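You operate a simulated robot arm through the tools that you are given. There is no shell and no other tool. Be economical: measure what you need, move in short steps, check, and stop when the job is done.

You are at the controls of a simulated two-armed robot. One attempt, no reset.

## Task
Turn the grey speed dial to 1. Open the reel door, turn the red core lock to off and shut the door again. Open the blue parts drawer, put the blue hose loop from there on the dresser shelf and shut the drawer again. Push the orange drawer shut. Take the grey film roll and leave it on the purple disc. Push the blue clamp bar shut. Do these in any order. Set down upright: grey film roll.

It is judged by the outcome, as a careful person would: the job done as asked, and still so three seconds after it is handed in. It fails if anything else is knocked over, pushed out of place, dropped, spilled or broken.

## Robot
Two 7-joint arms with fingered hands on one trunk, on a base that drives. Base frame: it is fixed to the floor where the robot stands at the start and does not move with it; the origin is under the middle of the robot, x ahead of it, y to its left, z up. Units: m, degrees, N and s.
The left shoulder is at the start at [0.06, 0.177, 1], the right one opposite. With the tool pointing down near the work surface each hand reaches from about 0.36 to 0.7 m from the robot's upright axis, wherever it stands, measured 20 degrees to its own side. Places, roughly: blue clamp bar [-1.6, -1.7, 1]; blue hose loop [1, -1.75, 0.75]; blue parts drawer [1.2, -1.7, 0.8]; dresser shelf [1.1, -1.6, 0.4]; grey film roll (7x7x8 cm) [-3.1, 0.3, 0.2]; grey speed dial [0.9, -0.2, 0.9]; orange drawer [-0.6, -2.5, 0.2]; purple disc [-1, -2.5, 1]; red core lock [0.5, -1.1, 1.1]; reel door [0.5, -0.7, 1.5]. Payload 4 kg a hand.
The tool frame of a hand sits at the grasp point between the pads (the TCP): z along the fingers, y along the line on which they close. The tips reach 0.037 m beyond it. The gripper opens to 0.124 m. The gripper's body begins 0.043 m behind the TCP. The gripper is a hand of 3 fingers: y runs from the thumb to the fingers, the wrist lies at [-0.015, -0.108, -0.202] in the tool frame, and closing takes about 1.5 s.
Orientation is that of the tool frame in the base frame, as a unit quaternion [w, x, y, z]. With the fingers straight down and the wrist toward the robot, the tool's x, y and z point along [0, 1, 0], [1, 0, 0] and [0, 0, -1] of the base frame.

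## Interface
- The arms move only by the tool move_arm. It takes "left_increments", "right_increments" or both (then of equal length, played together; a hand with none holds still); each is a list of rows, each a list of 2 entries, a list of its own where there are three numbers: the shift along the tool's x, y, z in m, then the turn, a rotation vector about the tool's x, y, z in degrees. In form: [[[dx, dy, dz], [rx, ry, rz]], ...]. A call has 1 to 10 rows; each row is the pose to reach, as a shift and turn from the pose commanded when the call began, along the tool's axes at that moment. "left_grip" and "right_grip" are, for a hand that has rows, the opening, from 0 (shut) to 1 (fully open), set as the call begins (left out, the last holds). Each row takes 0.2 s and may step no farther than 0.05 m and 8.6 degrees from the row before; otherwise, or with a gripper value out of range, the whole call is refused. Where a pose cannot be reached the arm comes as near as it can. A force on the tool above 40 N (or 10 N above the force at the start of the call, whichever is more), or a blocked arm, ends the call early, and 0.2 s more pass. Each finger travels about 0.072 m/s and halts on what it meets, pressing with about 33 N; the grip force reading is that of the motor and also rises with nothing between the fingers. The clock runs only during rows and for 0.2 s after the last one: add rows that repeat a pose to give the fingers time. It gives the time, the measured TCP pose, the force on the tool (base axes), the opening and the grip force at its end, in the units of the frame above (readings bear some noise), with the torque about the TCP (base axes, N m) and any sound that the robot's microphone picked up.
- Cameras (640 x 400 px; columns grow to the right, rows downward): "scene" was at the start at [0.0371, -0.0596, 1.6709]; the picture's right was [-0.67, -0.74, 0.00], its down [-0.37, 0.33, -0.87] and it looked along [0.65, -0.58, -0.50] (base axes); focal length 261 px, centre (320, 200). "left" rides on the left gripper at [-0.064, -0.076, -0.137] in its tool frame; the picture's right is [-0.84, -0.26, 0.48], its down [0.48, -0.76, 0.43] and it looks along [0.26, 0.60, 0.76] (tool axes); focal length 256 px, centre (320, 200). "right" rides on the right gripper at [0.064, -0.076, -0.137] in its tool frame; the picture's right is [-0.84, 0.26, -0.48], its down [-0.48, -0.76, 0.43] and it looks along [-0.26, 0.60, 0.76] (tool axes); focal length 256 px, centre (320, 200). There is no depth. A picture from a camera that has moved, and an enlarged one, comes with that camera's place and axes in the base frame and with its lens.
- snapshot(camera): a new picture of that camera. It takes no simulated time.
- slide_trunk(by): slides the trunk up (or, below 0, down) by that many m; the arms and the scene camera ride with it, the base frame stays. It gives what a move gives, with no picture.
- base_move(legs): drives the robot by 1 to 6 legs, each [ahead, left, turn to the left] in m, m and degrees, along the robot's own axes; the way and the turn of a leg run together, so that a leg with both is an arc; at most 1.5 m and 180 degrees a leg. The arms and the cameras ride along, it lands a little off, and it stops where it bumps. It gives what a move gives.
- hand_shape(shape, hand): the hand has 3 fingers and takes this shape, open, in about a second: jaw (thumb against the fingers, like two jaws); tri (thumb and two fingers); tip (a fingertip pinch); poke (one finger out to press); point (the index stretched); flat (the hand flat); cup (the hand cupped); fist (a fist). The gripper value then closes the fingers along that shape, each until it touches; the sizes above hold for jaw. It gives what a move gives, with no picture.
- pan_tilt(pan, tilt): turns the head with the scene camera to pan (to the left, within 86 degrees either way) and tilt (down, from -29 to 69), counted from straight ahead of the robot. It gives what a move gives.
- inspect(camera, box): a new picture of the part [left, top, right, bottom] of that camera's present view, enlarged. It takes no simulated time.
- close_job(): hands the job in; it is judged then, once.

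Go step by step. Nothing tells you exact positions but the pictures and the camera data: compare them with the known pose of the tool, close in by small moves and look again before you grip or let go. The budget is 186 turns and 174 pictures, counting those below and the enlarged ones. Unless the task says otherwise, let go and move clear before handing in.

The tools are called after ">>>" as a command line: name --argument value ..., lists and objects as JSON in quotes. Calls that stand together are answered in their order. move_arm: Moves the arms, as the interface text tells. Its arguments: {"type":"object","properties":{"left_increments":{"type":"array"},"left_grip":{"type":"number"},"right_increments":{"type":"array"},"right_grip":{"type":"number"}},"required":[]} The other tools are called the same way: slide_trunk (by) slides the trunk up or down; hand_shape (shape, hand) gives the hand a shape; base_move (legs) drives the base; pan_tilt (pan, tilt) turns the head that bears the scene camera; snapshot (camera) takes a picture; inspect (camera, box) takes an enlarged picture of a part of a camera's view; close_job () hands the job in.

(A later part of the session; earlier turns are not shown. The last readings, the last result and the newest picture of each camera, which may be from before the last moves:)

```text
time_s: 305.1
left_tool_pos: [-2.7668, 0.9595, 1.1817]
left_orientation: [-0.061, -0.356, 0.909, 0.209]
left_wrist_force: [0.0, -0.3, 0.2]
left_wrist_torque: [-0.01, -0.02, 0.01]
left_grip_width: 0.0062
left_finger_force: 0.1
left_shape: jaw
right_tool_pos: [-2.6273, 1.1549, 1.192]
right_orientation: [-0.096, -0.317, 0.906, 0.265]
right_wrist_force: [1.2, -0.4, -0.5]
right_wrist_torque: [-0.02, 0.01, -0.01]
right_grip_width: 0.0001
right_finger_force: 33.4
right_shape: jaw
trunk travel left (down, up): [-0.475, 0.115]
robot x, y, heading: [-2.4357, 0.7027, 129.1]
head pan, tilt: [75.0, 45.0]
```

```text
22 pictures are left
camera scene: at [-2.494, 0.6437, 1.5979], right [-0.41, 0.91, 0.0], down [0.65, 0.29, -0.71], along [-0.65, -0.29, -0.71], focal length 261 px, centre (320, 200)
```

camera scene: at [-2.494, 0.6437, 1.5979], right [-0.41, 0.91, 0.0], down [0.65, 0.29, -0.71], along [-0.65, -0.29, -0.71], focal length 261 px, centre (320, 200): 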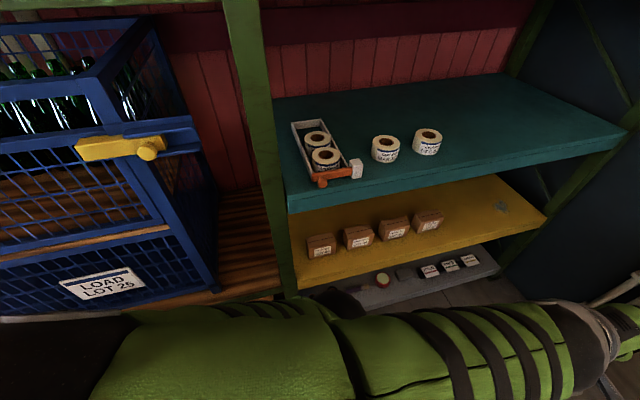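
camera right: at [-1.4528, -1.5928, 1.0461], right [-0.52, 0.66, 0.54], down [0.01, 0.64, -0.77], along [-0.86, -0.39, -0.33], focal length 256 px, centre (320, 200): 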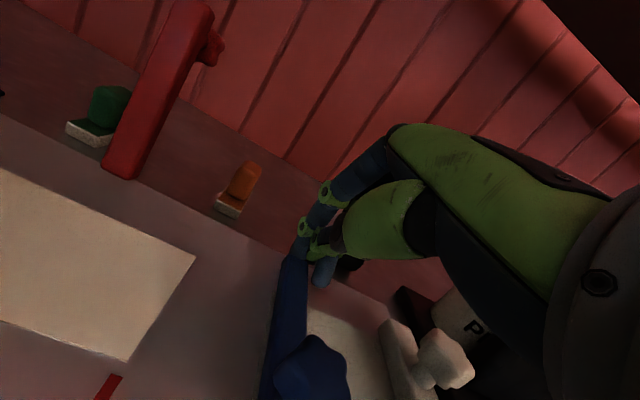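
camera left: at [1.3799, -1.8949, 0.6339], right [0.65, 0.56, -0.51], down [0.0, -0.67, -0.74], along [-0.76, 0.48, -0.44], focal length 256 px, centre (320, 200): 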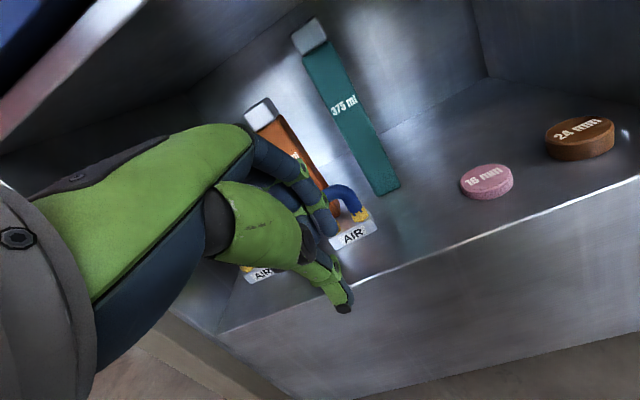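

>>> base_move --legs '[[-0.05, 0, 0], [0, 0, 90]]'

>>> slide_trunk --by -0.4

>>> pan_tilt --pan 0 --tilt 35

>>> snapshot --camera "scene"

```text
time_s: 309.9
left_tool_pos: [-2.6569, 0.3253, 1.1814]
left_orientation: [0.192, 0.901, -0.376, -0.102]
left_wrist_force: [-0.2, -0.5, 0.8]
left_wrist_torque: [-0.01, 0.02, 0.04]
left_grip_width: 0.0064
left_finger_force: 0.1
left_shape: jaw
right_tool_pos: [-2.8547, 0.4585, 1.1921]
right_orientation: [0.257, 0.87, -0.404, -0.117]
right_wrist_force: [-0.4, 0.7, -0.3]
right_wrist_torque: [0.0, 0.0, -0.01]
right_grip_width: 0.0
right_finger_force: 33.6
right_shape: jaw
trunk travel left (down, up): [-0.475, 0.115]
robot x, y, heading: [-2.4068, 0.6598, -139.2]
head pan, tilt: [75.0, 45.0]
```

```text
time_s: 312.7
left_tool_pos: [-2.6611, 0.3289, 0.8383]
left_orientation: [0.127, 0.906, -0.383, -0.127]
left_wrist_force: [-0.3, -0.6, -0.4]
left_wrist_torque: [-0.02, 0.02, 0.05]
left_grip_width: 0.006
left_finger_force: 0.0
left_shape: jaw
right_tool_pos: [-2.8554, 0.4587, 0.8669]
right_orientation: [0.257, 0.871, -0.403, -0.117]
right_wrist_force: [-0.2, 0.2, 0.4]
right_wrist_torque: [0.01, -0.03, 0.04]
right_grip_width: 0.0001
right_finger_force: 32.9
right_shape: jaw
trunk travel left (down, up): [-0.155, 0.435]
robot x, y, heading: [-2.4087, 0.6605, -139.1]
head pan, tilt: [75.0, 45.0]
stopped: the arm was blocked; the commanded pose is now the measured one
```

```text
time_s: 314.1
left_tool_pos: [-2.6608, 0.3289, 0.8438]
left_orientation: [0.128, 0.906, -0.383, -0.127]
left_wrist_force: [0.3, -0.2, 0.6]
left_wrist_torque: [-0.01, -0.02, -0.01]
left_grip_width: 0.0065
left_finger_force: 0.0
left_shape: jaw
right_tool_pos: [-2.8562, 0.4575, 0.8733]
right_orientation: [0.256, 0.87, -0.404, -0.117]
right_wrist_force: [0.2, -0.3, 1.1]
right_wrist_torque: [-0.01, -0.03, 0.02]
right_grip_width: 0.0
right_finger_force: 32.6
right_shape: jaw
trunk travel left (down, up): [-0.155, 0.435]
robot x, y, heading: [-2.4089, 0.6642, -139.1]
head pan, tilt: [0.0, 35.0]
```

```text
21 pictures are left
camera scene: at [-2.4511, 0.6235, 1.2928], right [-0.66, 0.75, 0.0], down [0.43, 0.38, -0.82], along [-0.62, -0.54, -0.57], focal length 261 px, centre (320, 200)
```

scene: 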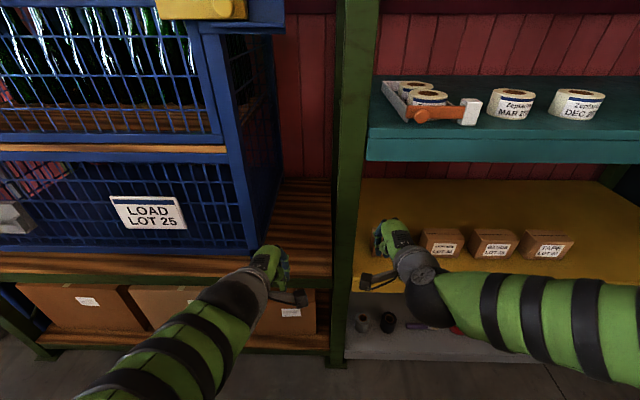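

>>> inspect --camera "scene" --box '[340, 280, 460, 370]'

```text
4.44 times, centred on (400, 325) of scene
camera zoom: at [-2.4511, 0.6235, 1.2928], right [-0.66, 0.75, 0.0], down [0.43, 0.38, -0.82], along [-0.62, -0.54, -0.57], focal length 1161 px, centre (-36, -356)
```

zoom: 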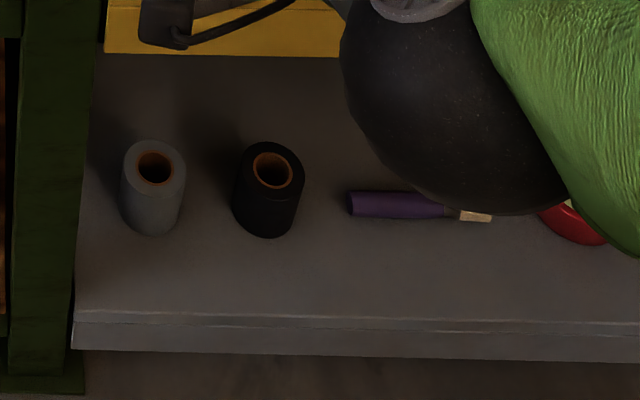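

The grey roll stands at the left end of the bottom shelf, about (-3.05, 0.35), with a black roll 11 cm to its right. I'll back off a little, tuck the left hand, and turn the right hand to point forward with a sideways grip.

>>> base_move --legs '[[-0.12, 0, 0]]'

>>> move_arm --left_increments '[[[0, -0.01, -0.03], [0, 0, 0]], [[0, -0.02, -0.06], [0, 0, 0]], [[0, -0.03, -0.09], [0, 0, 0]], [[0, -0.03, -0.12], [0, 0, 0]], [[0, -0.03, -0.15], [0, 0, 0]], [[0, -0.03, -0.15], [0, 0, 0]], [[0, -0.03, -0.15], [0, 0, 0]], [[0, -0.03, -0.15], [0, 0, 0]], [[0, -0.03, -0.15], [0, 0, 0]], [[0, -0.03, -0.15], [0, 0, 0]]]' --right_increments '[[[0, 0, 0], [-3.47, -3.41, -6.32]], [[0, 0, 0], [-6.94, -6.82, -12.64]], [[0, 0, 0], [-10.4, -10.2, -19]], [[0, 0, 0], [-13.9, -13.6, -25.3]], [[0, 0, 0], [-17.3, -17, -31.6]], [[0, 0, 0], [-20.8, -20.4, -37.9]], [[0, 0, 0], [-24.3, -23.8, -44.3]], [[0, 0, 0], [-27.7, -27.3, -50.6]], [[0, 0, 0], [-31.2, -30.7, -56.9]], [[0, 0, 0], [-34.7, -34.1, -63.2]]]' --right_grip 0.85

>>> move_arm --right_increments '[[[0, 0, 0], [-3.4, -3.3, -6.2]], [[0, 0, 0], [-6.9, -6.7, -12.5]], [[0, 0, 0], [-10.4, -10.2, -19]], [[0, 0, 0], [-10.4, -10.2, -19]]]'

>>> slide_trunk --by -0.15

```text
time_s: 315.4
left_tool_pos: [-2.5698, 0.4056, 0.8433]
left_orientation: [0.128, 0.906, -0.382, -0.127]
left_wrist_force: [0.5, -0.4, -0.3]
left_wrist_torque: [0.02, -0.03, 0.02]
left_grip_width: 0.0064
left_finger_force: 0.0
left_shape: jaw
right_tool_pos: [-2.7643, 0.5368, 0.8723]
right_orientation: [0.258, 0.871, -0.402, -0.117]
right_wrist_force: [-0.3, -0.8, -0.2]
right_wrist_torque: [0.0, 0.0, 0.0]
right_grip_width: 0.0
right_finger_force: 33.3
right_shape: jaw
trunk travel left (down, up): [-0.155, 0.435]
robot x, y, heading: [-2.3138, 0.7389, -138.7]
head pan, tilt: [0.0, 35.0]
```

```text
time_s: 317.8
left_tool_pos: [-2.4986, 0.4478, 0.9732]
left_orientation: [0.129, 0.907, -0.381, -0.127]
left_wrist_force: [-0.3, 0.4, -0.4]
left_wrist_torque: [-0.01, 0.04, -0.05]
left_grip_width: 0.0063
left_finger_force: 0.1
left_shape: jaw
right_tool_pos: [-2.9663, 0.6702, 0.8644]
right_orientation: [0.105, 0.796, -0.088, -0.59]
right_wrist_force: [0.7, -0.5, -1.1]
right_wrist_torque: [0.03, 0.0, -0.01]
right_grip_width: 0.1056
right_finger_force: 0.2
right_shape: jaw
right hand out of reach, approached as far as the arm can: row 1, 2, 3, 4, 5, 6, 7, 8, 9, 10
trunk travel left (down, up): [-0.155, 0.435]
robot x, y, heading: [-2.3133, 0.7412, -138.9]
head pan, tilt: [0.0, 35.0]
stopped in row 10 (right hand): the arm was blocked; the commanded pose is now the measured one
```

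```text
time_s: 318.8
left_tool_pos: [-2.4997, 0.4483, 0.9727]
left_orientation: [0.128, 0.906, -0.382, -0.127]
left_wrist_force: [-0.6, -0.5, 0.1]
left_wrist_torque: [0.03, -0.01, 0.01]
left_grip_width: 0.0059
left_finger_force: 0.1
left_shape: jaw
right_tool_pos: [-2.967, 0.669, 0.8652]
right_orientation: [0.07, 0.732, 0.09, -0.672]
right_wrist_force: [-0.1, 0.9, -0.4]
right_wrist_torque: [-0.01, 0.01, 0.02]
right_grip_width: 0.1054
right_finger_force: 0.1
right_shape: jaw
trunk travel left (down, up): [-0.155, 0.435]
robot x, y, heading: [-2.3167, 0.7399, -139.0]
head pan, tilt: [0.0, 35.0]
```

```text
time_s: 320.5
left_tool_pos: [-2.4991, 0.448, 0.8227]
left_orientation: [0.127, 0.906, -0.383, -0.127]
left_wrist_force: [0.2, 0.1, -0.1]
left_wrist_torque: [0.0, 0.0, 0.03]
left_grip_width: 0.0066
left_finger_force: 0.1
left_shape: jaw
right_tool_pos: [-2.9663, 0.6703, 0.7149]
right_orientation: [0.069, 0.731, 0.089, -0.673]
right_wrist_force: [1.0, 0.3, -0.4]
right_wrist_torque: [0.02, -0.01, -0.02]
right_grip_width: 0.1053
right_finger_force: 0.2
right_shape: jaw
trunk travel left (down, up): [-0.005, 0.585]
robot x, y, heading: [-2.3147, 0.7389, -139.0]
head pan, tilt: [0.0, 35.0]
```

>>> move_arm --right_increments '[[[0, 0, 0], [-7, -1.2, 0]], [[0, 0, 0], [-14, -2.5, 0]], [[0, 0, 0], [-21, -3.7, 0]], [[0, 0, 0], [-28.1, -5, -0.1]], [[0, 0, 0], [-28.1, -5, -0.1]]]'

>>> move_arm --right_increments '[[[0.04, 0.02, 0], [0, 0, 0]], [[0.08, 0.04, 0], [0, 0, 0]], [[0.12, 0.06, 0], [0, 0, 0]], [[0.16, 0.08, 0], [0, 0, 0]], [[0.2, 0.1, 0], [0, 0, 0]], [[0.24, 0.12, 0], [0, 0, 0]], [[0.28, 0.14, 0], [0, 0, 0]], [[0.32, 0.16, 0], [0, 0, 0]], [[0.36, 0.18, 0], [0, 0, 0]], [[0.4, 0.188, 0], [0, 0, 0]]]'

>>> snapshot --camera "scene"

```text
time_s: 321.7
left_tool_pos: [-2.5003, 0.4475, 0.8225]
left_orientation: [0.128, 0.906, -0.382, -0.127]
left_wrist_force: [-0.3, 0.1, 0.0]
left_wrist_torque: [0.0, -0.04, -0.01]
left_grip_width: 0.0063
left_finger_force: 0.1
left_shape: jaw
right_tool_pos: [-2.9668, 0.6709, 0.7138]
right_orientation: [0.249, 0.663, 0.247, -0.661]
right_wrist_force: [0.3, -0.3, -0.5]
right_wrist_torque: [0.01, -0.02, -0.02]
right_grip_width: 0.1055
right_finger_force: 0.0
right_shape: jaw
trunk travel left (down, up): [-0.005, 0.585]
robot x, y, heading: [-2.3197, 0.7382, -138.9]
head pan, tilt: [0.0, 35.0]
```

```text
time_s: 323.9
left_tool_pos: [-2.4989, 0.4476, 0.8219]
left_orientation: [0.128, 0.906, -0.383, -0.127]
left_wrist_force: [0.0, -0.6, -0.2]
left_wrist_torque: [-0.03, 0.02, 0.0]
left_grip_width: 0.0065
left_finger_force: 0.1
left_shape: jaw
right_tool_pos: [-2.9179, 0.6317, 0.4226]
right_orientation: [0.251, 0.669, 0.292, -0.636]
right_wrist_force: [0.2, -0.8, -0.6]
right_wrist_torque: [-0.01, 0.02, 0.0]
right_grip_width: 0.1056
right_finger_force: 0.1
right_shape: jaw
right hand out of reach, approached as far as the arm can: row 5, 6, 7, 8, 9, 10
trunk travel left (down, up): [-0.005, 0.585]
robot x, y, heading: [-2.3194, 0.7397, -139.0]
head pan, tilt: [0.0, 35.0]
```

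```text
19 pictures are left
camera scene: at [-2.3606, 0.7023, 1.1427], right [-0.66, 0.75, 0.0], down [0.43, 0.38, -0.82], along [-0.62, -0.54, -0.57], focal length 261 px, centre (320, 200)
```

scene: 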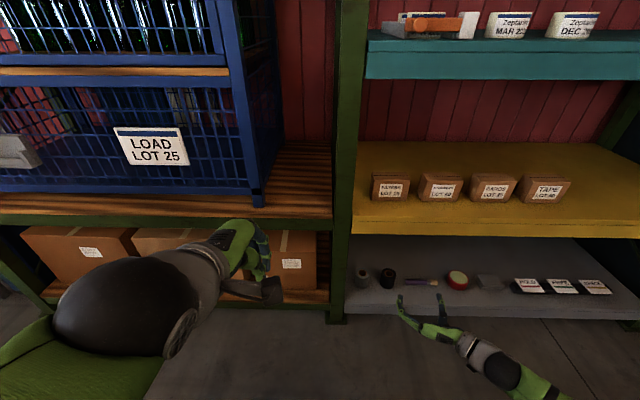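

>>> base_move --legs '[[-0.04, 0.11, 0]]'

>>> move_arm --right_increments '[[[0.02, 0, 0.03], [0, 0, 0]], [[0.04, 0, 0.06], [0, 0, 0]], [[0.07, 0, 0.09], [0, 0, 0]], [[0.1, 0, 0.12], [0, 0, 0]], [[0.13, 0, 0.13], [0, 0, 0]], [[0.16, 0, 0.14], [0, 0, 0]], [[0.19, 0, 0.14], [0, 0, 0]], [[0.205, 0, 0.14], [0, 0, 0]]]'

>>> snapshot --camera "right"

```text
time_s: 325.2
left_tool_pos: [-2.3988, 0.3913, 0.8231]
left_orientation: [0.128, 0.906, -0.382, -0.126]
left_wrist_force: [-0.3, 0.8, -0.2]
left_wrist_torque: [0.02, 0.0, -0.02]
left_grip_width: 0.0063
left_finger_force: 0.1
left_shape: jaw
right_tool_pos: [-2.8161, 0.5754, 0.4233]
right_orientation: [0.251, 0.668, 0.292, -0.637]
right_wrist_force: [-0.9, -0.7, -0.2]
right_wrist_torque: [0.02, -0.01, -0.02]
right_grip_width: 0.1057
right_finger_force: 0.1
right_shape: jaw
trunk travel left (down, up): [-0.005, 0.585]
robot x, y, heading: [-2.2142, 0.6816, -138.8]
head pan, tilt: [0.0, 35.0]
```

```text
time_s: 327.0
left_tool_pos: [-2.3974, 0.392, 0.8224]
left_orientation: [0.128, 0.907, -0.382, -0.126]
left_wrist_force: [-0.8, -0.4, -0.3]
left_wrist_torque: [-0.02, -0.01, -0.02]
left_grip_width: 0.0064
left_finger_force: 0.1
left_shape: jaw
right_tool_pos: [-2.9113, 0.495, 0.2215]
right_orientation: [0.25, 0.669, 0.292, -0.636]
right_wrist_force: [-0.1, 0.6, 0.0]
right_wrist_torque: [-0.01, 0.05, -0.01]
right_grip_width: 0.1055
right_finger_force: 0.1
right_shape: jaw
right hand out of reach, approached as far as the arm can: row 8
trunk travel left (down, up): [-0.005, 0.585]
robot x, y, heading: [-2.2178, 0.6821, -138.8]
head pan, tilt: [0.0, 35.0]
```

```text
18 pictures are left
camera right: at [-2.8672, 0.6503, 0.1702], right [0.5, 0.1, 0.86], down [-0.86, 0.19, 0.48], along [-0.12, -0.98, 0.18], focal length 256 px, centre (320, 200)
```

right: 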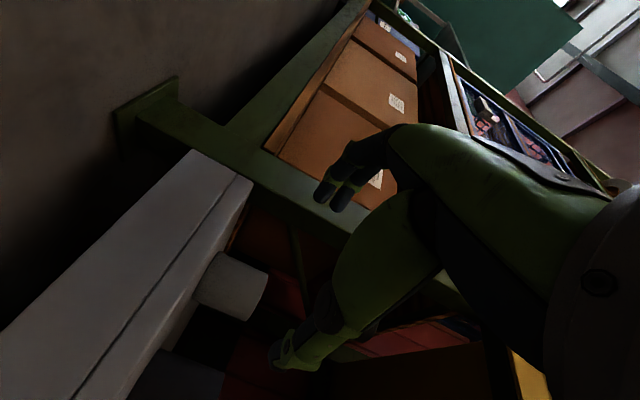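

The grey roll is straight ahead, about 20 cm. Narrowing the grip slightly to clear the rack post and black roll, and advancing part way.

>>> move_arm --right_increments '[[[0, 0.002, 0.03], [0, 0, 0]], [[0, 0.004, 0.06], [0, 0, 0]], [[0, 0.004, 0.09], [0, 0, 0]], [[0, 0.004, 0.12], [0, 0, 0]]]' --right_grip 0.76

>>> snapshot --camera "right"

>>> inspect --camera "scene" --box '[300, 220, 460, 340]'

```text
time_s: 328.0
left_tool_pos: [-2.398, 0.3926, 0.8224]
left_orientation: [0.127, 0.906, -0.382, -0.127]
left_wrist_force: [0.1, 0.3, -0.1]
left_wrist_torque: [0.0, -0.02, -0.01]
left_grip_width: 0.0064
left_finger_force: 0.1
left_shape: jaw
right_tool_pos: [-2.9859, 0.4194, 0.2505]
right_orientation: [0.25, 0.67, 0.292, -0.635]
right_wrist_force: [0.7, 0.5, 1.1]
right_wrist_torque: [0.03, -0.01, -0.04]
right_grip_width: 0.0943
right_finger_force: 0.1
right_shape: jaw
right hand out of reach, approached as far as the arm can: row 1, 2, 3, 4
trunk travel left (down, up): [-0.005, 0.585]
robot x, y, heading: [-2.2128, 0.6832, -138.7]
head pan, tilt: [0.0, 35.0]
```

```text
17 pictures are left
camera right: at [-2.941, 0.575, 0.199], right [0.5, 0.1, 0.86], down [-0.86, 0.19, 0.48], along [-0.12, -0.98, 0.18], focal length 256 px, centre (320, 200)
```

right: 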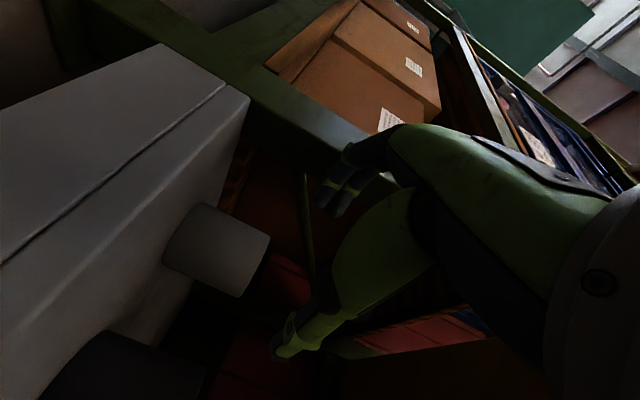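

```text
3.33 times, centred on (380, 280) of scene
camera zoom: at [-2.259, 0.6464, 1.1427], right [-0.66, 0.75, 0.0], down [0.43, 0.38, -0.82], along [-0.62, -0.54, -0.57], focal length 871 px, centre (120, -67)
```

zoom: 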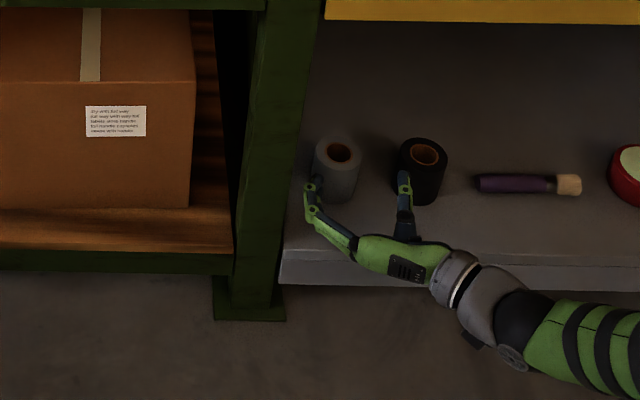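

The roll lies slightly left of centre and the arm rides up at full stretch. I'll draw the arm back down to a comfortable height and advance with the base instead.

>>> move_arm --right_increments '[[[0.01, 0.004, -0.03], [0, 0, 0]], [[0.02, 0.008, -0.06], [0, 0, 0]], [[0.03, 0.012, -0.09], [0, 0, 0]], [[0.04, 0.014, -0.12], [0, 0, 0]], [[0.05, 0.014, -0.12], [0, 0, 0]]]'

```text
time_s: 329.2
left_tool_pos: [-2.3979, 0.3917, 0.8222]
left_orientation: [0.128, 0.907, -0.382, -0.126]
left_wrist_force: [0.1, 0.1, 0.1]
left_wrist_torque: [-0.02, 0.01, 0.0]
left_grip_width: 0.0061
left_finger_force: 0.0
left_shape: jaw
right_tool_pos: [-2.8885, 0.5008, 0.2225]
right_orientation: [0.25, 0.669, 0.293, -0.636]
right_wrist_force: [0.0, -0.8, -0.6]
right_wrist_torque: [0.01, 0.0, 0.03]
right_grip_width: 0.0946
right_finger_force: 0.0
right_shape: jaw
right hand out of reach, approached as far as the arm can: row 4, 5
trunk travel left (down, up): [-0.005, 0.585]
robot x, y, heading: [-2.2147, 0.6849, -138.9]
head pan, tilt: [0.0, 35.0]
```

>>> move_arm --right_increments '[[[0.008, 0, 0], [0, 5, 0]], [[0.016, 0, 0], [0, 10, 0]], [[0.024, 0, 0], [0, 15, 0]], [[0.034, 0, 0], [0, 15, 0]]]'

>>> base_move --legs '[[0.1, 0, 0]]'

>>> inspect --camera "scene" --box '[300, 220, 460, 340]'

```text
time_s: 330.2
left_tool_pos: [-2.3973, 0.3916, 0.8229]
left_orientation: [0.128, 0.907, -0.382, -0.126]
left_wrist_force: [0.6, 0.5, 0.1]
left_wrist_torque: [0.01, -0.01, -0.04]
left_grip_width: 0.0064
left_finger_force: 0.1
left_shape: jaw
right_tool_pos: [-2.8896, 0.502, 0.1887]
right_orientation: [0.211, 0.746, 0.322, -0.543]
right_wrist_force: [0.5, 0.0, 0.1]
right_wrist_torque: [-0.03, 0.0, 0.01]
right_grip_width: 0.0947
right_finger_force: 0.1
right_shape: jaw
trunk travel left (down, up): [-0.005, 0.585]
robot x, y, heading: [-2.2151, 0.6846, -138.8]
head pan, tilt: [0.0, 35.0]
```

```text
time_s: 331.3
left_tool_pos: [-2.4745, 0.3264, 0.8222]
left_orientation: [0.128, 0.906, -0.382, -0.126]
left_wrist_force: [-0.3, -0.1, -0.1]
left_wrist_torque: [-0.02, -0.03, -0.02]
left_grip_width: 0.0061
left_finger_force: 0.1
left_shape: jaw
right_tool_pos: [-2.9663, 0.4383, 0.1876]
right_orientation: [0.21, 0.747, 0.321, -0.543]
right_wrist_force: [-0.3, -1.0, -0.2]
right_wrist_torque: [-0.03, -0.02, -0.01]
right_grip_width: 0.0943
right_finger_force: 0.1
right_shape: jaw
trunk travel left (down, up): [-0.005, 0.585]
robot x, y, heading: [-2.2935, 0.6178, -138.8]
head pan, tilt: [0.0, 35.0]
```

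```text
3.33 times, centred on (380, 280) of scene
camera zoom: at [-2.335, 0.5802, 1.1427], right [-0.66, 0.75, 0.0], down [0.43, 0.38, -0.82], along [-0.62, -0.54, -0.57], focal length 871 px, centre (120, -67)
```

zoom: 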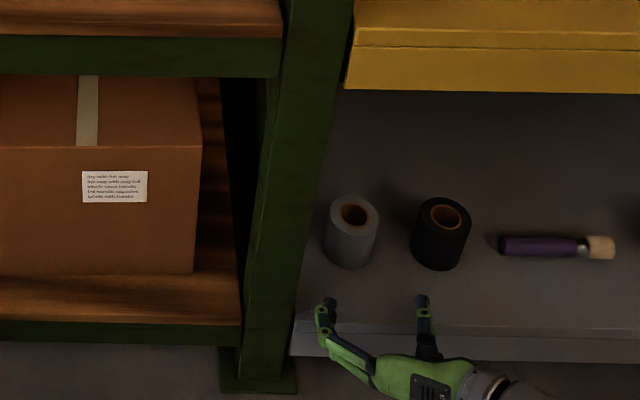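

>>> move_arm --right_increments '[[[0, 0.007, 0], [0, 0, 0]], [[0, 0.013, 0], [0, 0, 0]]]'

>>> base_move --legs '[[0.075, 0, 0]]'

>>> inspect --camera "scene" --box '[300, 220, 460, 340]'

```text
time_s: 331.9
left_tool_pos: [-2.4739, 0.3257, 0.8221]
left_orientation: [0.128, 0.906, -0.382, -0.127]
left_wrist_force: [0.0, -0.3, 0.1]
left_wrist_torque: [-0.01, 0.01, 0.02]
left_grip_width: 0.0065
left_finger_force: 0.1
left_shape: jaw
right_tool_pos: [-2.9567, 0.4286, 0.1881]
right_orientation: [0.21, 0.746, 0.321, -0.544]
right_wrist_force: [0.9, 0.4, 0.1]
right_wrist_torque: [0.04, 0.01, 0.0]
right_grip_width: 0.0943
right_finger_force: 0.1
right_shape: jaw
trunk travel left (down, up): [-0.005, 0.585]
robot x, y, heading: [-2.2896, 0.6141, -139.1]
head pan, tilt: [0.0, 35.0]
```

```text
time_s: 332.9
left_tool_pos: [-2.5293, 0.2783, 0.823]
left_orientation: [0.128, 0.906, -0.383, -0.127]
left_wrist_force: [0.0, -0.8, 0.1]
left_wrist_torque: [0.01, -0.01, -0.01]
left_grip_width: 0.0065
left_finger_force: 0.2
left_shape: jaw
right_tool_pos: [-3.0114, 0.3811, 0.188]
right_orientation: [0.209, 0.747, 0.32, -0.544]
right_wrist_force: [-0.3, 0.1, 0.0]
right_wrist_torque: [-0.03, 0.0, 0.0]
right_grip_width: 0.0942
right_finger_force: 0.0
right_shape: jaw
trunk travel left (down, up): [-0.005, 0.585]
robot x, y, heading: [-2.3433, 0.5705, -139.2]
head pan, tilt: [0.0, 35.0]
```

```text
3.33 times, centred on (380, 280) of scene
camera zoom: at [-2.3898, 0.5327, 1.1427], right [-0.66, 0.76, 0.0], down [0.43, 0.38, -0.82], along [-0.62, -0.54, -0.57], focal length 871 px, centre (120, -67)
```

zoom: 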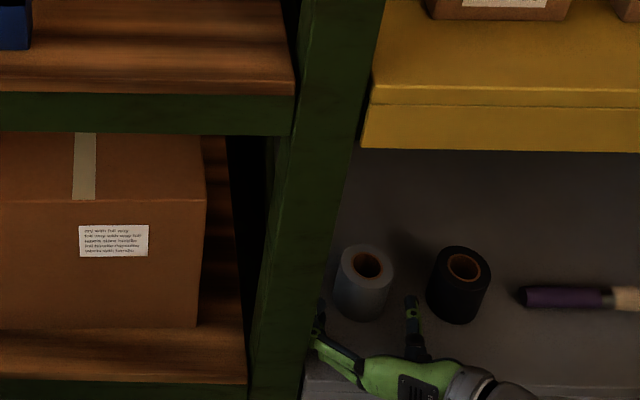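

>>> base_move --legs '[[0.05, 0, 0]]'

>>> move_arm --right_increments '[[[0, 0, 0], [0, 0, 0]], [[0, 0, 0], [0, 0, 0]], [[0, 0, 0], [0, 0, 0]], [[0, 0, 0], [0, 0, 0]], [[0, 0, 0], [0, 0, 0]]]' --right_grip 0.2

>>> inspect --camera "scene" --box '[300, 220, 460, 340]'

```text
time_s: 333.9
left_tool_pos: [-2.5672, 0.2449, 0.8215]
left_orientation: [0.128, 0.906, -0.383, -0.127]
left_wrist_force: [0.1, 0.6, 0.5]
left_wrist_torque: [-0.05, 0.04, 0.0]
left_grip_width: 0.0064
left_finger_force: 0.1
left_shape: jaw
right_tool_pos: [-3.0504, 0.3478, 0.1882]
right_orientation: [0.209, 0.747, 0.321, -0.543]
right_wrist_force: [0.0, 0.7, 0.2]
right_wrist_torque: [-0.03, 0.01, -0.01]
right_grip_width: 0.094
right_finger_force: 0.2
right_shape: jaw
trunk travel left (down, up): [-0.005, 0.585]
robot x, y, heading: [-2.3813, 0.5367, -139.1]
head pan, tilt: [0.0, 35.0]
```

```text
time_s: 335.1
left_tool_pos: [-2.5682, 0.2457, 0.8234]
left_orientation: [0.127, 0.906, -0.383, -0.126]
left_wrist_force: [0.5, -0.5, -0.5]
left_wrist_torque: [0.02, 0.04, 0.0]
left_grip_width: 0.0062
left_finger_force: 0.1
left_shape: jaw
right_tool_pos: [-3.0494, 0.3485, 0.1887]
right_orientation: [0.21, 0.747, 0.32, -0.544]
right_wrist_force: [-0.7, 1.8, 2.9]
right_wrist_torque: [-0.14, 0.01, 0.02]
right_grip_width: 0.0626
right_finger_force: 33.0
right_shape: jaw
trunk travel left (down, up): [-0.005, 0.585]
robot x, y, heading: [-2.384, 0.5362, -139.0]
head pan, tilt: [0.0, 35.0]
```

```text
3.33 times, centred on (380, 280) of scene
camera zoom: at [-2.4278, 0.4996, 1.1427], right [-0.66, 0.75, 0.0], down [0.43, 0.38, -0.82], along [-0.62, -0.54, -0.57], focal length 871 px, centre (120, -67)
```

zoom: 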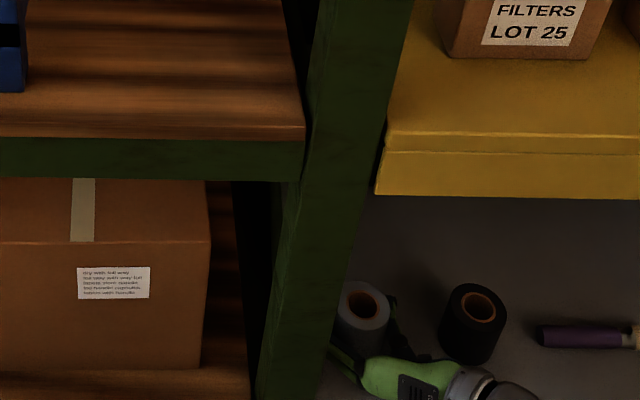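

Gripped at 63 mm. Lifting with the trunk and backing out.

>>> slide_trunk --by 0.06

>>> base_move --legs '[[-0.24, 0, 0]]'

>>> snapshot --camera "right"

```text
time_s: 336.1
left_tool_pos: [-2.5672, 0.2446, 0.8825]
left_orientation: [0.129, 0.906, -0.383, -0.126]
left_wrist_force: [0.3, 0.3, 0.1]
left_wrist_torque: [-0.01, -0.01, 0.0]
left_grip_width: 0.0064
left_finger_force: 0.0
left_shape: jaw
right_tool_pos: [-3.0496, 0.3484, 0.248]
right_orientation: [0.21, 0.746, 0.32, -0.544]
right_wrist_force: [0.7, -0.6, -2.4]
right_wrist_torque: [0.07, 0.01, -0.01]
right_grip_width: 0.0625
right_finger_force: 33.2
right_shape: jaw
trunk travel left (down, up): [-0.065, 0.525]
robot x, y, heading: [-2.3831, 0.5371, -138.7]
head pan, tilt: [0.0, 35.0]
```

```text
time_s: 337.9
left_tool_pos: [-2.3873, 0.4038, 0.8823]
left_orientation: [0.128, 0.906, -0.383, -0.127]
left_wrist_force: [-0.1, -0.4, 0.2]
left_wrist_torque: [-0.01, -0.03, 0.01]
left_grip_width: 0.0061
left_finger_force: 0.0
left_shape: jaw
right_tool_pos: [-2.8692, 0.505, 0.249]
right_orientation: [0.211, 0.746, 0.321, -0.543]
right_wrist_force: [-0.9, -1.0, -1.6]
right_wrist_torque: [0.04, 0.05, -0.01]
right_grip_width: 0.0623
right_finger_force: 33.1
right_shape: jaw
trunk travel left (down, up): [-0.065, 0.525]
robot x, y, heading: [-2.2035, 0.6912, -139.0]
head pan, tilt: [0.0, 35.0]
```

```text
12 pictures are left
camera right: at [-2.8163, 0.6667, 0.235], right [0.34, -0.07, 0.94], down [-0.93, 0.13, 0.34], along [-0.14, -0.99, -0.02], focal length 256 px, centre (320, 200)
```

right: 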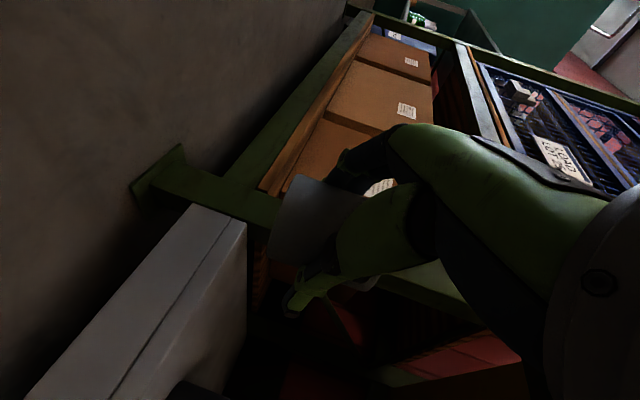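

Roll is held upright. I'll tuck the hand inward and up, turn right, then drive backward along the aisle toward the gap.

>>> move_arm --right_increments '[[[-0.034, 0.02, -0.012], [0, 0, 0]], [[-0.068, 0.04, -0.024], [0, 0, 0]], [[-0.102, 0.06, -0.035], [0, 0, 0]], [[-0.136, 0.08, -0.047], [0, 0, 0]], [[-0.17, 0.1, -0.058], [0, 0, 0]], [[-0.204, 0.12, -0.07], [0, 0, 0]], [[-0.237, 0.14, -0.08], [0, 0, 0]]]'

>>> base_move --legs '[[0, 0, -92.3], [0, 0.2, 0], [-1.3, 0, 0], [-1.0, 0, 0]]'

```text
time_s: 339.4
left_tool_pos: [-2.3862, 0.4028, 0.8817]
left_orientation: [0.129, 0.907, -0.381, -0.127]
left_wrist_force: [-0.5, 0.0, -0.6]
left_wrist_torque: [-0.03, -0.04, 0.05]
left_grip_width: 0.0061
left_finger_force: 0.1
left_shape: jaw
right_tool_pos: [-2.7637, 0.4019, 0.4915]
right_orientation: [0.208, 0.748, 0.321, -0.543]
right_wrist_force: [0.6, 0.4, -1.6]
right_wrist_torque: [0.02, 0.03, -0.02]
right_grip_width: 0.0622
right_finger_force: 33.3
right_shape: jaw
trunk travel left (down, up): [-0.065, 0.525]
robot x, y, heading: [-2.1994, 0.6938, -139.1]
head pan, tilt: [0.0, 35.0]
```

```text
time_s: 343.1
left_tool_pos: [-2.5216, 0.8347, 0.8823]
left_orientation: [-0.014, -0.435, 0.882, 0.18]
left_wrist_force: [-1.0, -0.7, -0.5]
left_wrist_torque: [-0.01, -0.04, 0.01]
left_grip_width: 0.0064
left_finger_force: 0.1
left_shape: jaw
right_tool_pos: [-2.5804, 1.203, 0.4915]
right_orientation: [-0.193, 0.776, -0.242, -0.55]
right_wrist_force: [0.0, -0.2, -2.2]
right_wrist_torque: [0.02, -0.04, 0.0]
right_grip_width: 0.062
right_finger_force: 33.0
right_shape: jaw
trunk travel left (down, up): [-0.065, 0.525]
robot x, y, heading: [-2.2068, 0.6965, 139.0]
head pan, tilt: [0.0, 35.0]
stopped in leg 1: the robot was blocked; the commanded pose is now the measured one
```

>>> base_move --legs '[[0, 0.18, 0]]'

>>> pan_tilt --pan -60 --tilt 30

>>> snapshot --camera "scene"

```text
time_s: 344.6
left_tool_pos: [-2.6379, 0.6971, 0.8822]
left_orientation: [-0.014, -0.434, 0.883, 0.179]
left_wrist_force: [0.3, -0.5, 0.3]
left_wrist_torque: [0.03, 0.02, 0.0]
left_grip_width: 0.0065
left_finger_force: 0.0
left_shape: jaw
right_tool_pos: [-2.6963, 1.0662, 0.4927]
right_orientation: [-0.194, 0.775, -0.243, -0.55]
right_wrist_force: [0.7, 0.3, -1.6]
right_wrist_torque: [0.04, -0.05, -0.02]
right_grip_width: 0.062
right_finger_force: 33.3
right_shape: jaw
trunk travel left (down, up): [-0.065, 0.525]
robot x, y, heading: [-2.3256, 0.5579, 139.1]
head pan, tilt: [0.0, 35.0]
```

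```text
time_s: 345.9
left_tool_pos: [-2.6377, 0.6968, 0.8818]
left_orientation: [-0.013, -0.434, 0.883, 0.18]
left_wrist_force: [0.0, 0.0, 0.4]
left_wrist_torque: [0.04, 0.0, 0.02]
left_grip_width: 0.0062
left_finger_force: 0.1
left_shape: jaw
right_tool_pos: [-2.6969, 1.0676, 0.4927]
right_orientation: [-0.193, 0.775, -0.244, -0.55]
right_wrist_force: [0.3, -0.6, -1.7]
right_wrist_torque: [0.03, -0.03, 0.0]
right_grip_width: 0.0621
right_finger_force: 33.3
right_shape: jaw
trunk travel left (down, up): [-0.065, 0.525]
robot x, y, heading: [-2.3278, 0.5548, 139.0]
head pan, tilt: [-60.0, 30.0]
```

```text
11 pictures are left
camera scene: at [-2.2843, 0.6275, 1.2105], right [0.98, -0.19, 0.0], down [-0.09, -0.49, -0.87], along [0.16, 0.85, -0.5], focal length 261 px, centre (320, 200)
```

scene: 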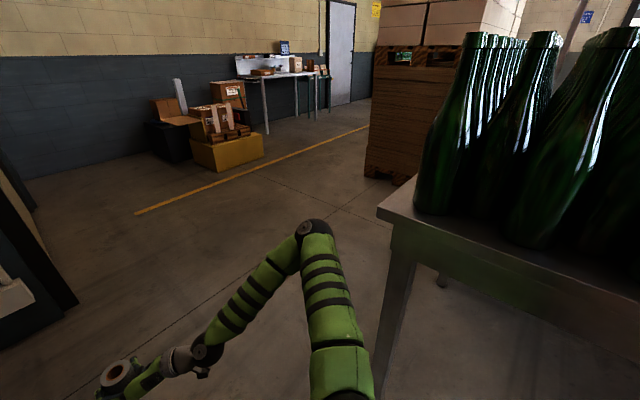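

>>> base_move --legs '[[0, 0, -10.3], [-1.2, 0, 0], [-1.1, 0, 0]]'

```text
time_s: 348.4
left_tool_pos: [-2.5498, 0.66, 0.882]
left_orientation: [-0.008, -0.401, 0.898, 0.18]
left_wrist_force: [-0.7, 0.2, 0.5]
left_wrist_torque: [0.0, -0.02, -0.06]
left_grip_width: 0.0065
left_finger_force: 0.0
left_shape: jaw
right_tool_pos: [-2.5876, 1.0241, 0.4943]
right_orientation: [-0.208, 0.766, -0.267, -0.547]
right_wrist_force: [-0.2, 0.1, -1.1]
right_wrist_torque: [0.0, -0.03, 0.0]
right_grip_width: 0.0616
right_finger_force: 33.1
right_shape: jaw
trunk travel left (down, up): [-0.065, 0.525]
robot x, y, heading: [-2.2452, 0.4951, 134.6]
head pan, tilt: [-60.0, 30.0]
stopped in leg 2: the robot was blocked; the commanded pose is now the measured one
```

The right elbow catches a table leg; I'll angle the body 20° left so the elbow tucks in, and slide back diagonally along the aisle.

>>> base_move --legs '[[0, 0.05, 0], [0, 0, 19], [-1.04, 0.486, 0], [-1.04, 0.486, 0]]'

```text
time_s: 361.1
left_tool_pos: [-1.1784, -1.2498, 0.8826]
left_orientation: [-0.039, -0.555, 0.812, 0.176]
left_wrist_force: [0.2, -0.8, -0.8]
left_wrist_torque: [-0.01, 0.01, 0.0]
left_grip_width: 0.0064
left_finger_force: 0.0
left_shape: jaw
right_tool_pos: [-1.3409, -0.923, 0.4965]
right_orientation: [-0.108, 0.801, -0.125, -0.575]
right_wrist_force: [-0.1, -0.3, -1.8]
right_wrist_torque: [0.02, -0.03, 0.0]
right_grip_width: 0.0617
right_finger_force: 33.6
right_shape: jaw
trunk travel left (down, up): [-0.065, 0.525]
robot x, y, heading: [-0.8394, -1.2976, 155.5]
head pan, tilt: [-60.0, 30.0]
```

>>> base_move --legs '[[0, 0, -26.8], [0, -0.43, 0]]'

>>> slide_trunk --by 0.4

```text
time_s: 365.2
left_tool_pos: [-0.7778, -0.828, 0.8834]
left_orientation: [0.003, -0.351, 0.919, 0.18]
left_wrist_force: [-0.2, -0.7, 0.0]
left_wrist_torque: [-0.02, -0.03, 0.01]
left_grip_width: 0.0062
left_finger_force: 0.1
left_shape: jaw
right_tool_pos: [-0.7756, -0.4616, 0.4961]
right_orientation: [-0.239, 0.75, -0.307, -0.534]
right_wrist_force: [-0.2, 0.1, -0.9]
right_wrist_torque: [0.06, -0.03, -0.01]
right_grip_width: 0.0616
right_finger_force: 33.4
right_shape: jaw
trunk travel left (down, up): [-0.065, 0.525]
robot x, y, heading: [-0.4952, -1.0199, 128.6]
head pan, tilt: [-60.0, 30.0]
```

```text
time_s: 369.0
left_tool_pos: [-0.7785, -0.8264, 1.2833]
left_orientation: [0.002, -0.352, 0.919, 0.18]
left_wrist_force: [0.2, 0.3, -0.2]
left_wrist_torque: [-0.01, 0.02, 0.02]
left_grip_width: 0.0064
left_finger_force: 0.0
left_shape: jaw
right_tool_pos: [-0.7762, -0.4612, 0.8961]
right_orientation: [-0.239, 0.751, -0.307, -0.533]
right_wrist_force: [0.6, 0.1, -2.1]
right_wrist_torque: [0.05, -0.04, 0.0]
right_grip_width: 0.0618
right_finger_force: 33.0
right_shape: jaw
trunk travel left (down, up): [-0.465, 0.125]
robot x, y, heading: [-0.4946, -1.0228, 128.8]
head pan, tilt: [-60.0, 30.0]
```

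>>> base_move --legs '[[-1.0, 0.01, 0], [-1.05, 0, 0]]'

```text
time_s: 372.3
left_tool_pos: [-0.427, -1.3025, 1.2816]
left_orientation: [-0.002, -0.376, 0.909, 0.179]
left_wrist_force: [0.0, 0.3, 0.2]
left_wrist_torque: [0.01, 0.03, 0.03]
left_grip_width: 0.0061
left_finger_force: 0.1
left_shape: jaw
right_tool_pos: [-0.4517, -0.9489, 0.8976]
right_orientation: [-0.215, 0.761, -0.28, -0.545]
right_wrist_force: [0.5, -0.3, -2.9]
right_wrist_torque: [-0.01, 0.03, -0.01]
right_grip_width: 0.0609
right_finger_force: 32.9
right_shape: jaw
trunk travel left (down, up): [-0.465, 0.125]
robot x, y, heading: [-0.1282, -1.4868, 131.5]
head pan, tilt: [-60.0, 30.0]
stopped in leg 1: the robot was blocked; the commanded pose is now the measured one
```

>>> base_move --legs '[[0.1, 0.02, -2.8]]'

>>> move_arm --left_increments '[[[0, 0.037, 0.014], [0, 0, 0]], [[0, 0.075, 0.028], [0, 0, 0]], [[0, 0.112, 0.042], [0, 0, 0]], [[0, 0.15, 0.056], [0, 0, 0]], [[0, 0.187, 0.07], [0, 0, 0]]]' --right_increments '[[[-0.008, 0.016, 0.024], [0, 0, 0]], [[-0.017, 0.032, 0.049], [0, 0, 0]], [[-0.025, 0.048, 0.074], [0, 0, 0]], [[-0.034, 0.064, 0.098], [0, 0, 0]], [[-0.042, 0.08, 0.123], [0, 0, 0]]]'

>>> pan_tilt --pan -70 --tilt 45

>>> snapshot --camera "scene"

```text
time_s: 373.5
left_tool_pos: [-0.4916, -1.2254, 1.2825]
left_orientation: [0.003, -0.35, 0.919, 0.179]
left_wrist_force: [-0.3, 0.2, -0.5]
left_wrist_torque: [-0.01, 0.02, 0.02]
left_grip_width: 0.0065
left_finger_force: 0.1
left_shape: jaw
right_tool_pos: [-0.4959, -0.8675, 0.8977]
right_orientation: [-0.232, 0.751, -0.303, -0.54]
right_wrist_force: [-1.2, -0.3, -2.3]
right_wrist_torque: [-0.02, -0.01, 0.0]
right_grip_width: 0.0614
right_finger_force: 33.1
right_shape: jaw
trunk travel left (down, up): [-0.465, 0.125]
robot x, y, heading: [-0.2051, -1.421, 128.5]
head pan, tilt: [-60.0, 30.0]
```

```text
time_s: 374.7
left_tool_pos: [-0.6209, -1.0726, 1.2799]
left_orientation: [0.002, -0.35, 0.919, 0.181]
left_wrist_force: [0.7, 0.5, 0.1]
left_wrist_torque: [-0.01, 0.05, -0.02]
left_grip_width: 0.0063
left_finger_force: 0.1
left_shape: jaw
right_tool_pos: [-0.5723, -0.8336, 0.9018]
right_orientation: [-0.23, 0.75, -0.303, -0.54]
right_wrist_force: [-0.6, 0.3, -1.6]
right_wrist_torque: [0.06, -0.06, -0.05]
right_grip_width: 0.0611
right_finger_force: 32.7
right_shape: jaw
right hand out of reach, approached as far as the arm can: row 3, 4, 5
trunk travel left (down, up): [-0.465, 0.125]
robot x, y, heading: [-0.2044, -1.4233, 128.6]
head pan, tilt: [-60.0, 30.0]
```

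```text
time_s: 375.4
left_tool_pos: [-0.6198, -1.0745, 1.2801]
left_orientation: [0.003, -0.35, 0.919, 0.18]
left_wrist_force: [-0.3, 0.1, -0.1]
left_wrist_torque: [-0.02, 0.03, -0.01]
left_grip_width: 0.0062
left_finger_force: 0.0
left_shape: jaw
right_tool_pos: [-0.5712, -0.8333, 0.9044]
right_orientation: [-0.231, 0.75, -0.302, -0.541]
right_wrist_force: [0.9, -0.4, -2.0]
right_wrist_torque: [0.04, -0.08, -0.01]
right_grip_width: 0.0612
right_finger_force: 33.1
right_shape: jaw
trunk travel left (down, up): [-0.465, 0.125]
robot x, y, heading: [-0.2096, -1.4198, 128.4]
head pan, tilt: [-70.0, 45.0]
```

```text
10 pictures are left
camera scene: at [-0.1466, -1.3752, 1.5879], right [0.85, -0.52, 0.0], down [-0.37, -0.6, -0.71], along [0.37, 0.6, -0.71], focal length 261 px, centre (320, 200)
```

scene: 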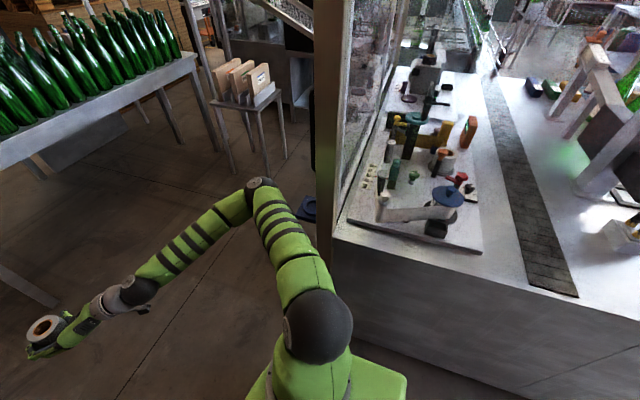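

The right elbow sticks out too far to the side for the gap. Raising the hand above shoulder height (as on the first pass) pulls the elbow in.

>>> move_arm --right_increments '[[[-0.04, 0, -0.007], [0, 0, 0]], [[-0.08, 0, -0.014], [0, 0, 0]], [[-0.12, 0, -0.021], [0, 0, 0]], [[-0.16, 0, -0.028], [0, 0, 0]], [[-0.2, 0, -0.035], [0, 0, 0]], [[-0.24, 0, -0.042], [0, 0, 0]], [[-0.28, 0, -0.049], [0, 0, 0]], [[-0.319, 0, -0.056], [0, 0, 0]], [[-0.335, 0, -0.01], [0, 0, 0]]]'

>>> snapshot --camera "scene"

```text
time_s: 377.4
left_tool_pos: [-0.6191, -1.0732, 1.2786]
left_orientation: [0.003, -0.35, 0.919, 0.18]
left_wrist_force: [-0.5, -0.6, -1.0]
left_wrist_torque: [-0.03, 0.02, 0.01]
left_grip_width: 0.0064
left_finger_force: 0.0
left_shape: jaw
right_tool_pos: [-0.5337, -0.7787, 1.2056]
right_orientation: [-0.227, 0.747, -0.305, -0.545]
right_wrist_force: [0.5, 0.5, -1.7]
right_wrist_torque: [0.02, -0.01, 0.03]
right_grip_width: 0.0609
right_finger_force: 32.6
right_shape: jaw
right hand out of reach, approached as far as the arm can: row 1, 2, 3, 4, 5, 6, 7, 8, 9
trunk travel left (down, up): [-0.465, 0.125]
robot x, y, heading: [-0.2019, -1.4243, 128.5]
head pan, tilt: [-70.0, 45.0]
```

```text
9 pictures are left
camera scene: at [-0.147, -1.3747, 1.5878], right [0.85, -0.52, 0.0], down [-0.37, -0.6, -0.71], along [0.37, 0.6, -0.71], focal length 261 px, centre (320, 200)
```

scene: 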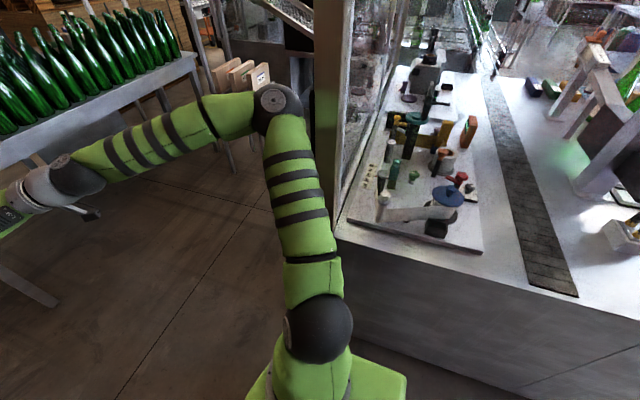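

The elbow is now high and tucked in. Backing through the gap.

>>> base_move --legs '[[-0.6, 0.0, 0], [-0.65, 0, 0]]'

```text
time_s: 378.5
left_tool_pos: [-0.6042, -1.1003, 1.2775]
left_orientation: [0.002, -0.353, 0.918, 0.179]
left_wrist_force: [0.5, -1.0, 1.0]
left_wrist_torque: [0.01, 0.0, 0.02]
left_grip_width: 0.0063
left_finger_force: 0.0
left_shape: jaw
right_tool_pos: [-0.5248, -0.8106, 1.2065]
right_orientation: [-0.221, 0.75, -0.297, -0.548]
right_wrist_force: [-0.1, -0.7, -2.2]
right_wrist_torque: [0.01, -0.03, -0.02]
right_grip_width: 0.0611
right_finger_force: 33.2
right_shape: jaw
trunk travel left (down, up): [-0.465, 0.125]
robot x, y, heading: [-0.1881, -1.4474, 128.9]
head pan, tilt: [-70.0, 45.0]
stopped in leg 1: the robot was blocked; the commanded pose is now the measured one
```

>>> base_move --legs '[[0.04, 0.05, -0.2], [-0.5, 0.0, 0]]'

```text
time_s: 382.0
left_tool_pos: [-0.3563, -1.4857, 1.2801]
left_orientation: [0.003, -0.349, 0.92, 0.18]
left_wrist_force: [0.2, -0.2, 0.0]
left_wrist_torque: [0.0, 0.01, 0.02]
left_grip_width: 0.0062
left_finger_force: 0.1
left_shape: jaw
right_tool_pos: [-0.2747, -1.1934, 1.208]
right_orientation: [-0.225, 0.747, -0.303, -0.548]
right_wrist_force: [0.3, 0.3, -2.9]
right_wrist_torque: [0.03, -0.03, -0.01]
right_grip_width: 0.061
right_finger_force: 33.0
right_shape: jaw
trunk travel left (down, up): [-0.465, 0.125]
robot x, y, heading: [0.054, -1.8326, 128.0]
head pan, tilt: [-70.0, 45.0]
```

Through the gap. Continuing back and then left toward the dresser front.

>>> base_move --legs '[[-1.02, 0, 0.7], [0, 1.12, 0]]'

>>> pan_tilt --pan 0 --tilt 35

>>> snapshot --camera "scene"

```text
time_s: 392.6
left_tool_pos: [-0.6085, -2.9701, 1.2791]
left_orientation: [0.003, -0.349, 0.92, 0.179]
left_wrist_force: [0.7, -0.7, 0.2]
left_wrist_torque: [-0.02, 0.02, 0.02]
left_grip_width: 0.0061
left_finger_force: 0.1
left_shape: jaw
right_tool_pos: [-0.5266, -2.6797, 1.2072]
right_orientation: [-0.225, 0.748, -0.301, -0.548]
right_wrist_force: [0.3, 0.3, -0.6]
right_wrist_torque: [-0.01, -0.05, -0.04]
right_grip_width: 0.0608
right_finger_force: 32.9
right_shape: jaw
trunk travel left (down, up): [-0.465, 0.125]
robot x, y, heading: [-0.1972, -3.3204, 128.3]
head pan, tilt: [-70.0, 45.0]
```

```text
time_s: 394.0
left_tool_pos: [-0.6096, -2.9719, 1.2781]
left_orientation: [0.003, -0.349, 0.919, 0.18]
left_wrist_force: [-0.3, -0.5, 0.7]
left_wrist_torque: [0.01, -0.01, -0.02]
left_grip_width: 0.0061
left_finger_force: 0.1
left_shape: jaw
right_tool_pos: [-0.5258, -2.6807, 1.2067]
right_orientation: [-0.224, 0.748, -0.302, -0.547]
right_wrist_force: [0.2, 0.3, -2.4]
right_wrist_torque: [-0.01, -0.05, -0.02]
right_grip_width: 0.061
right_finger_force: 32.5
right_shape: jaw
trunk travel left (down, up): [-0.465, 0.125]
robot x, y, heading: [-0.1972, -3.3196, 128.6]
head pan, tilt: [0.0, 35.0]
```

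```text
8 pictures are left
camera scene: at [-0.2336, -3.2735, 1.6027], right [0.78, 0.62, 0.0], down [0.36, -0.45, -0.82], along [-0.51, 0.64, -0.57], focal length 261 px, centre (320, 200)
```

scene: 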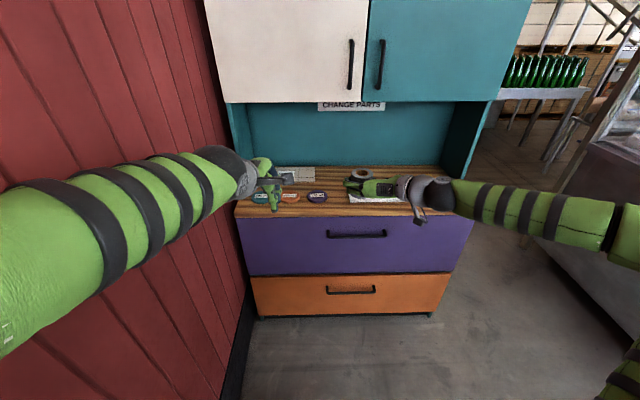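

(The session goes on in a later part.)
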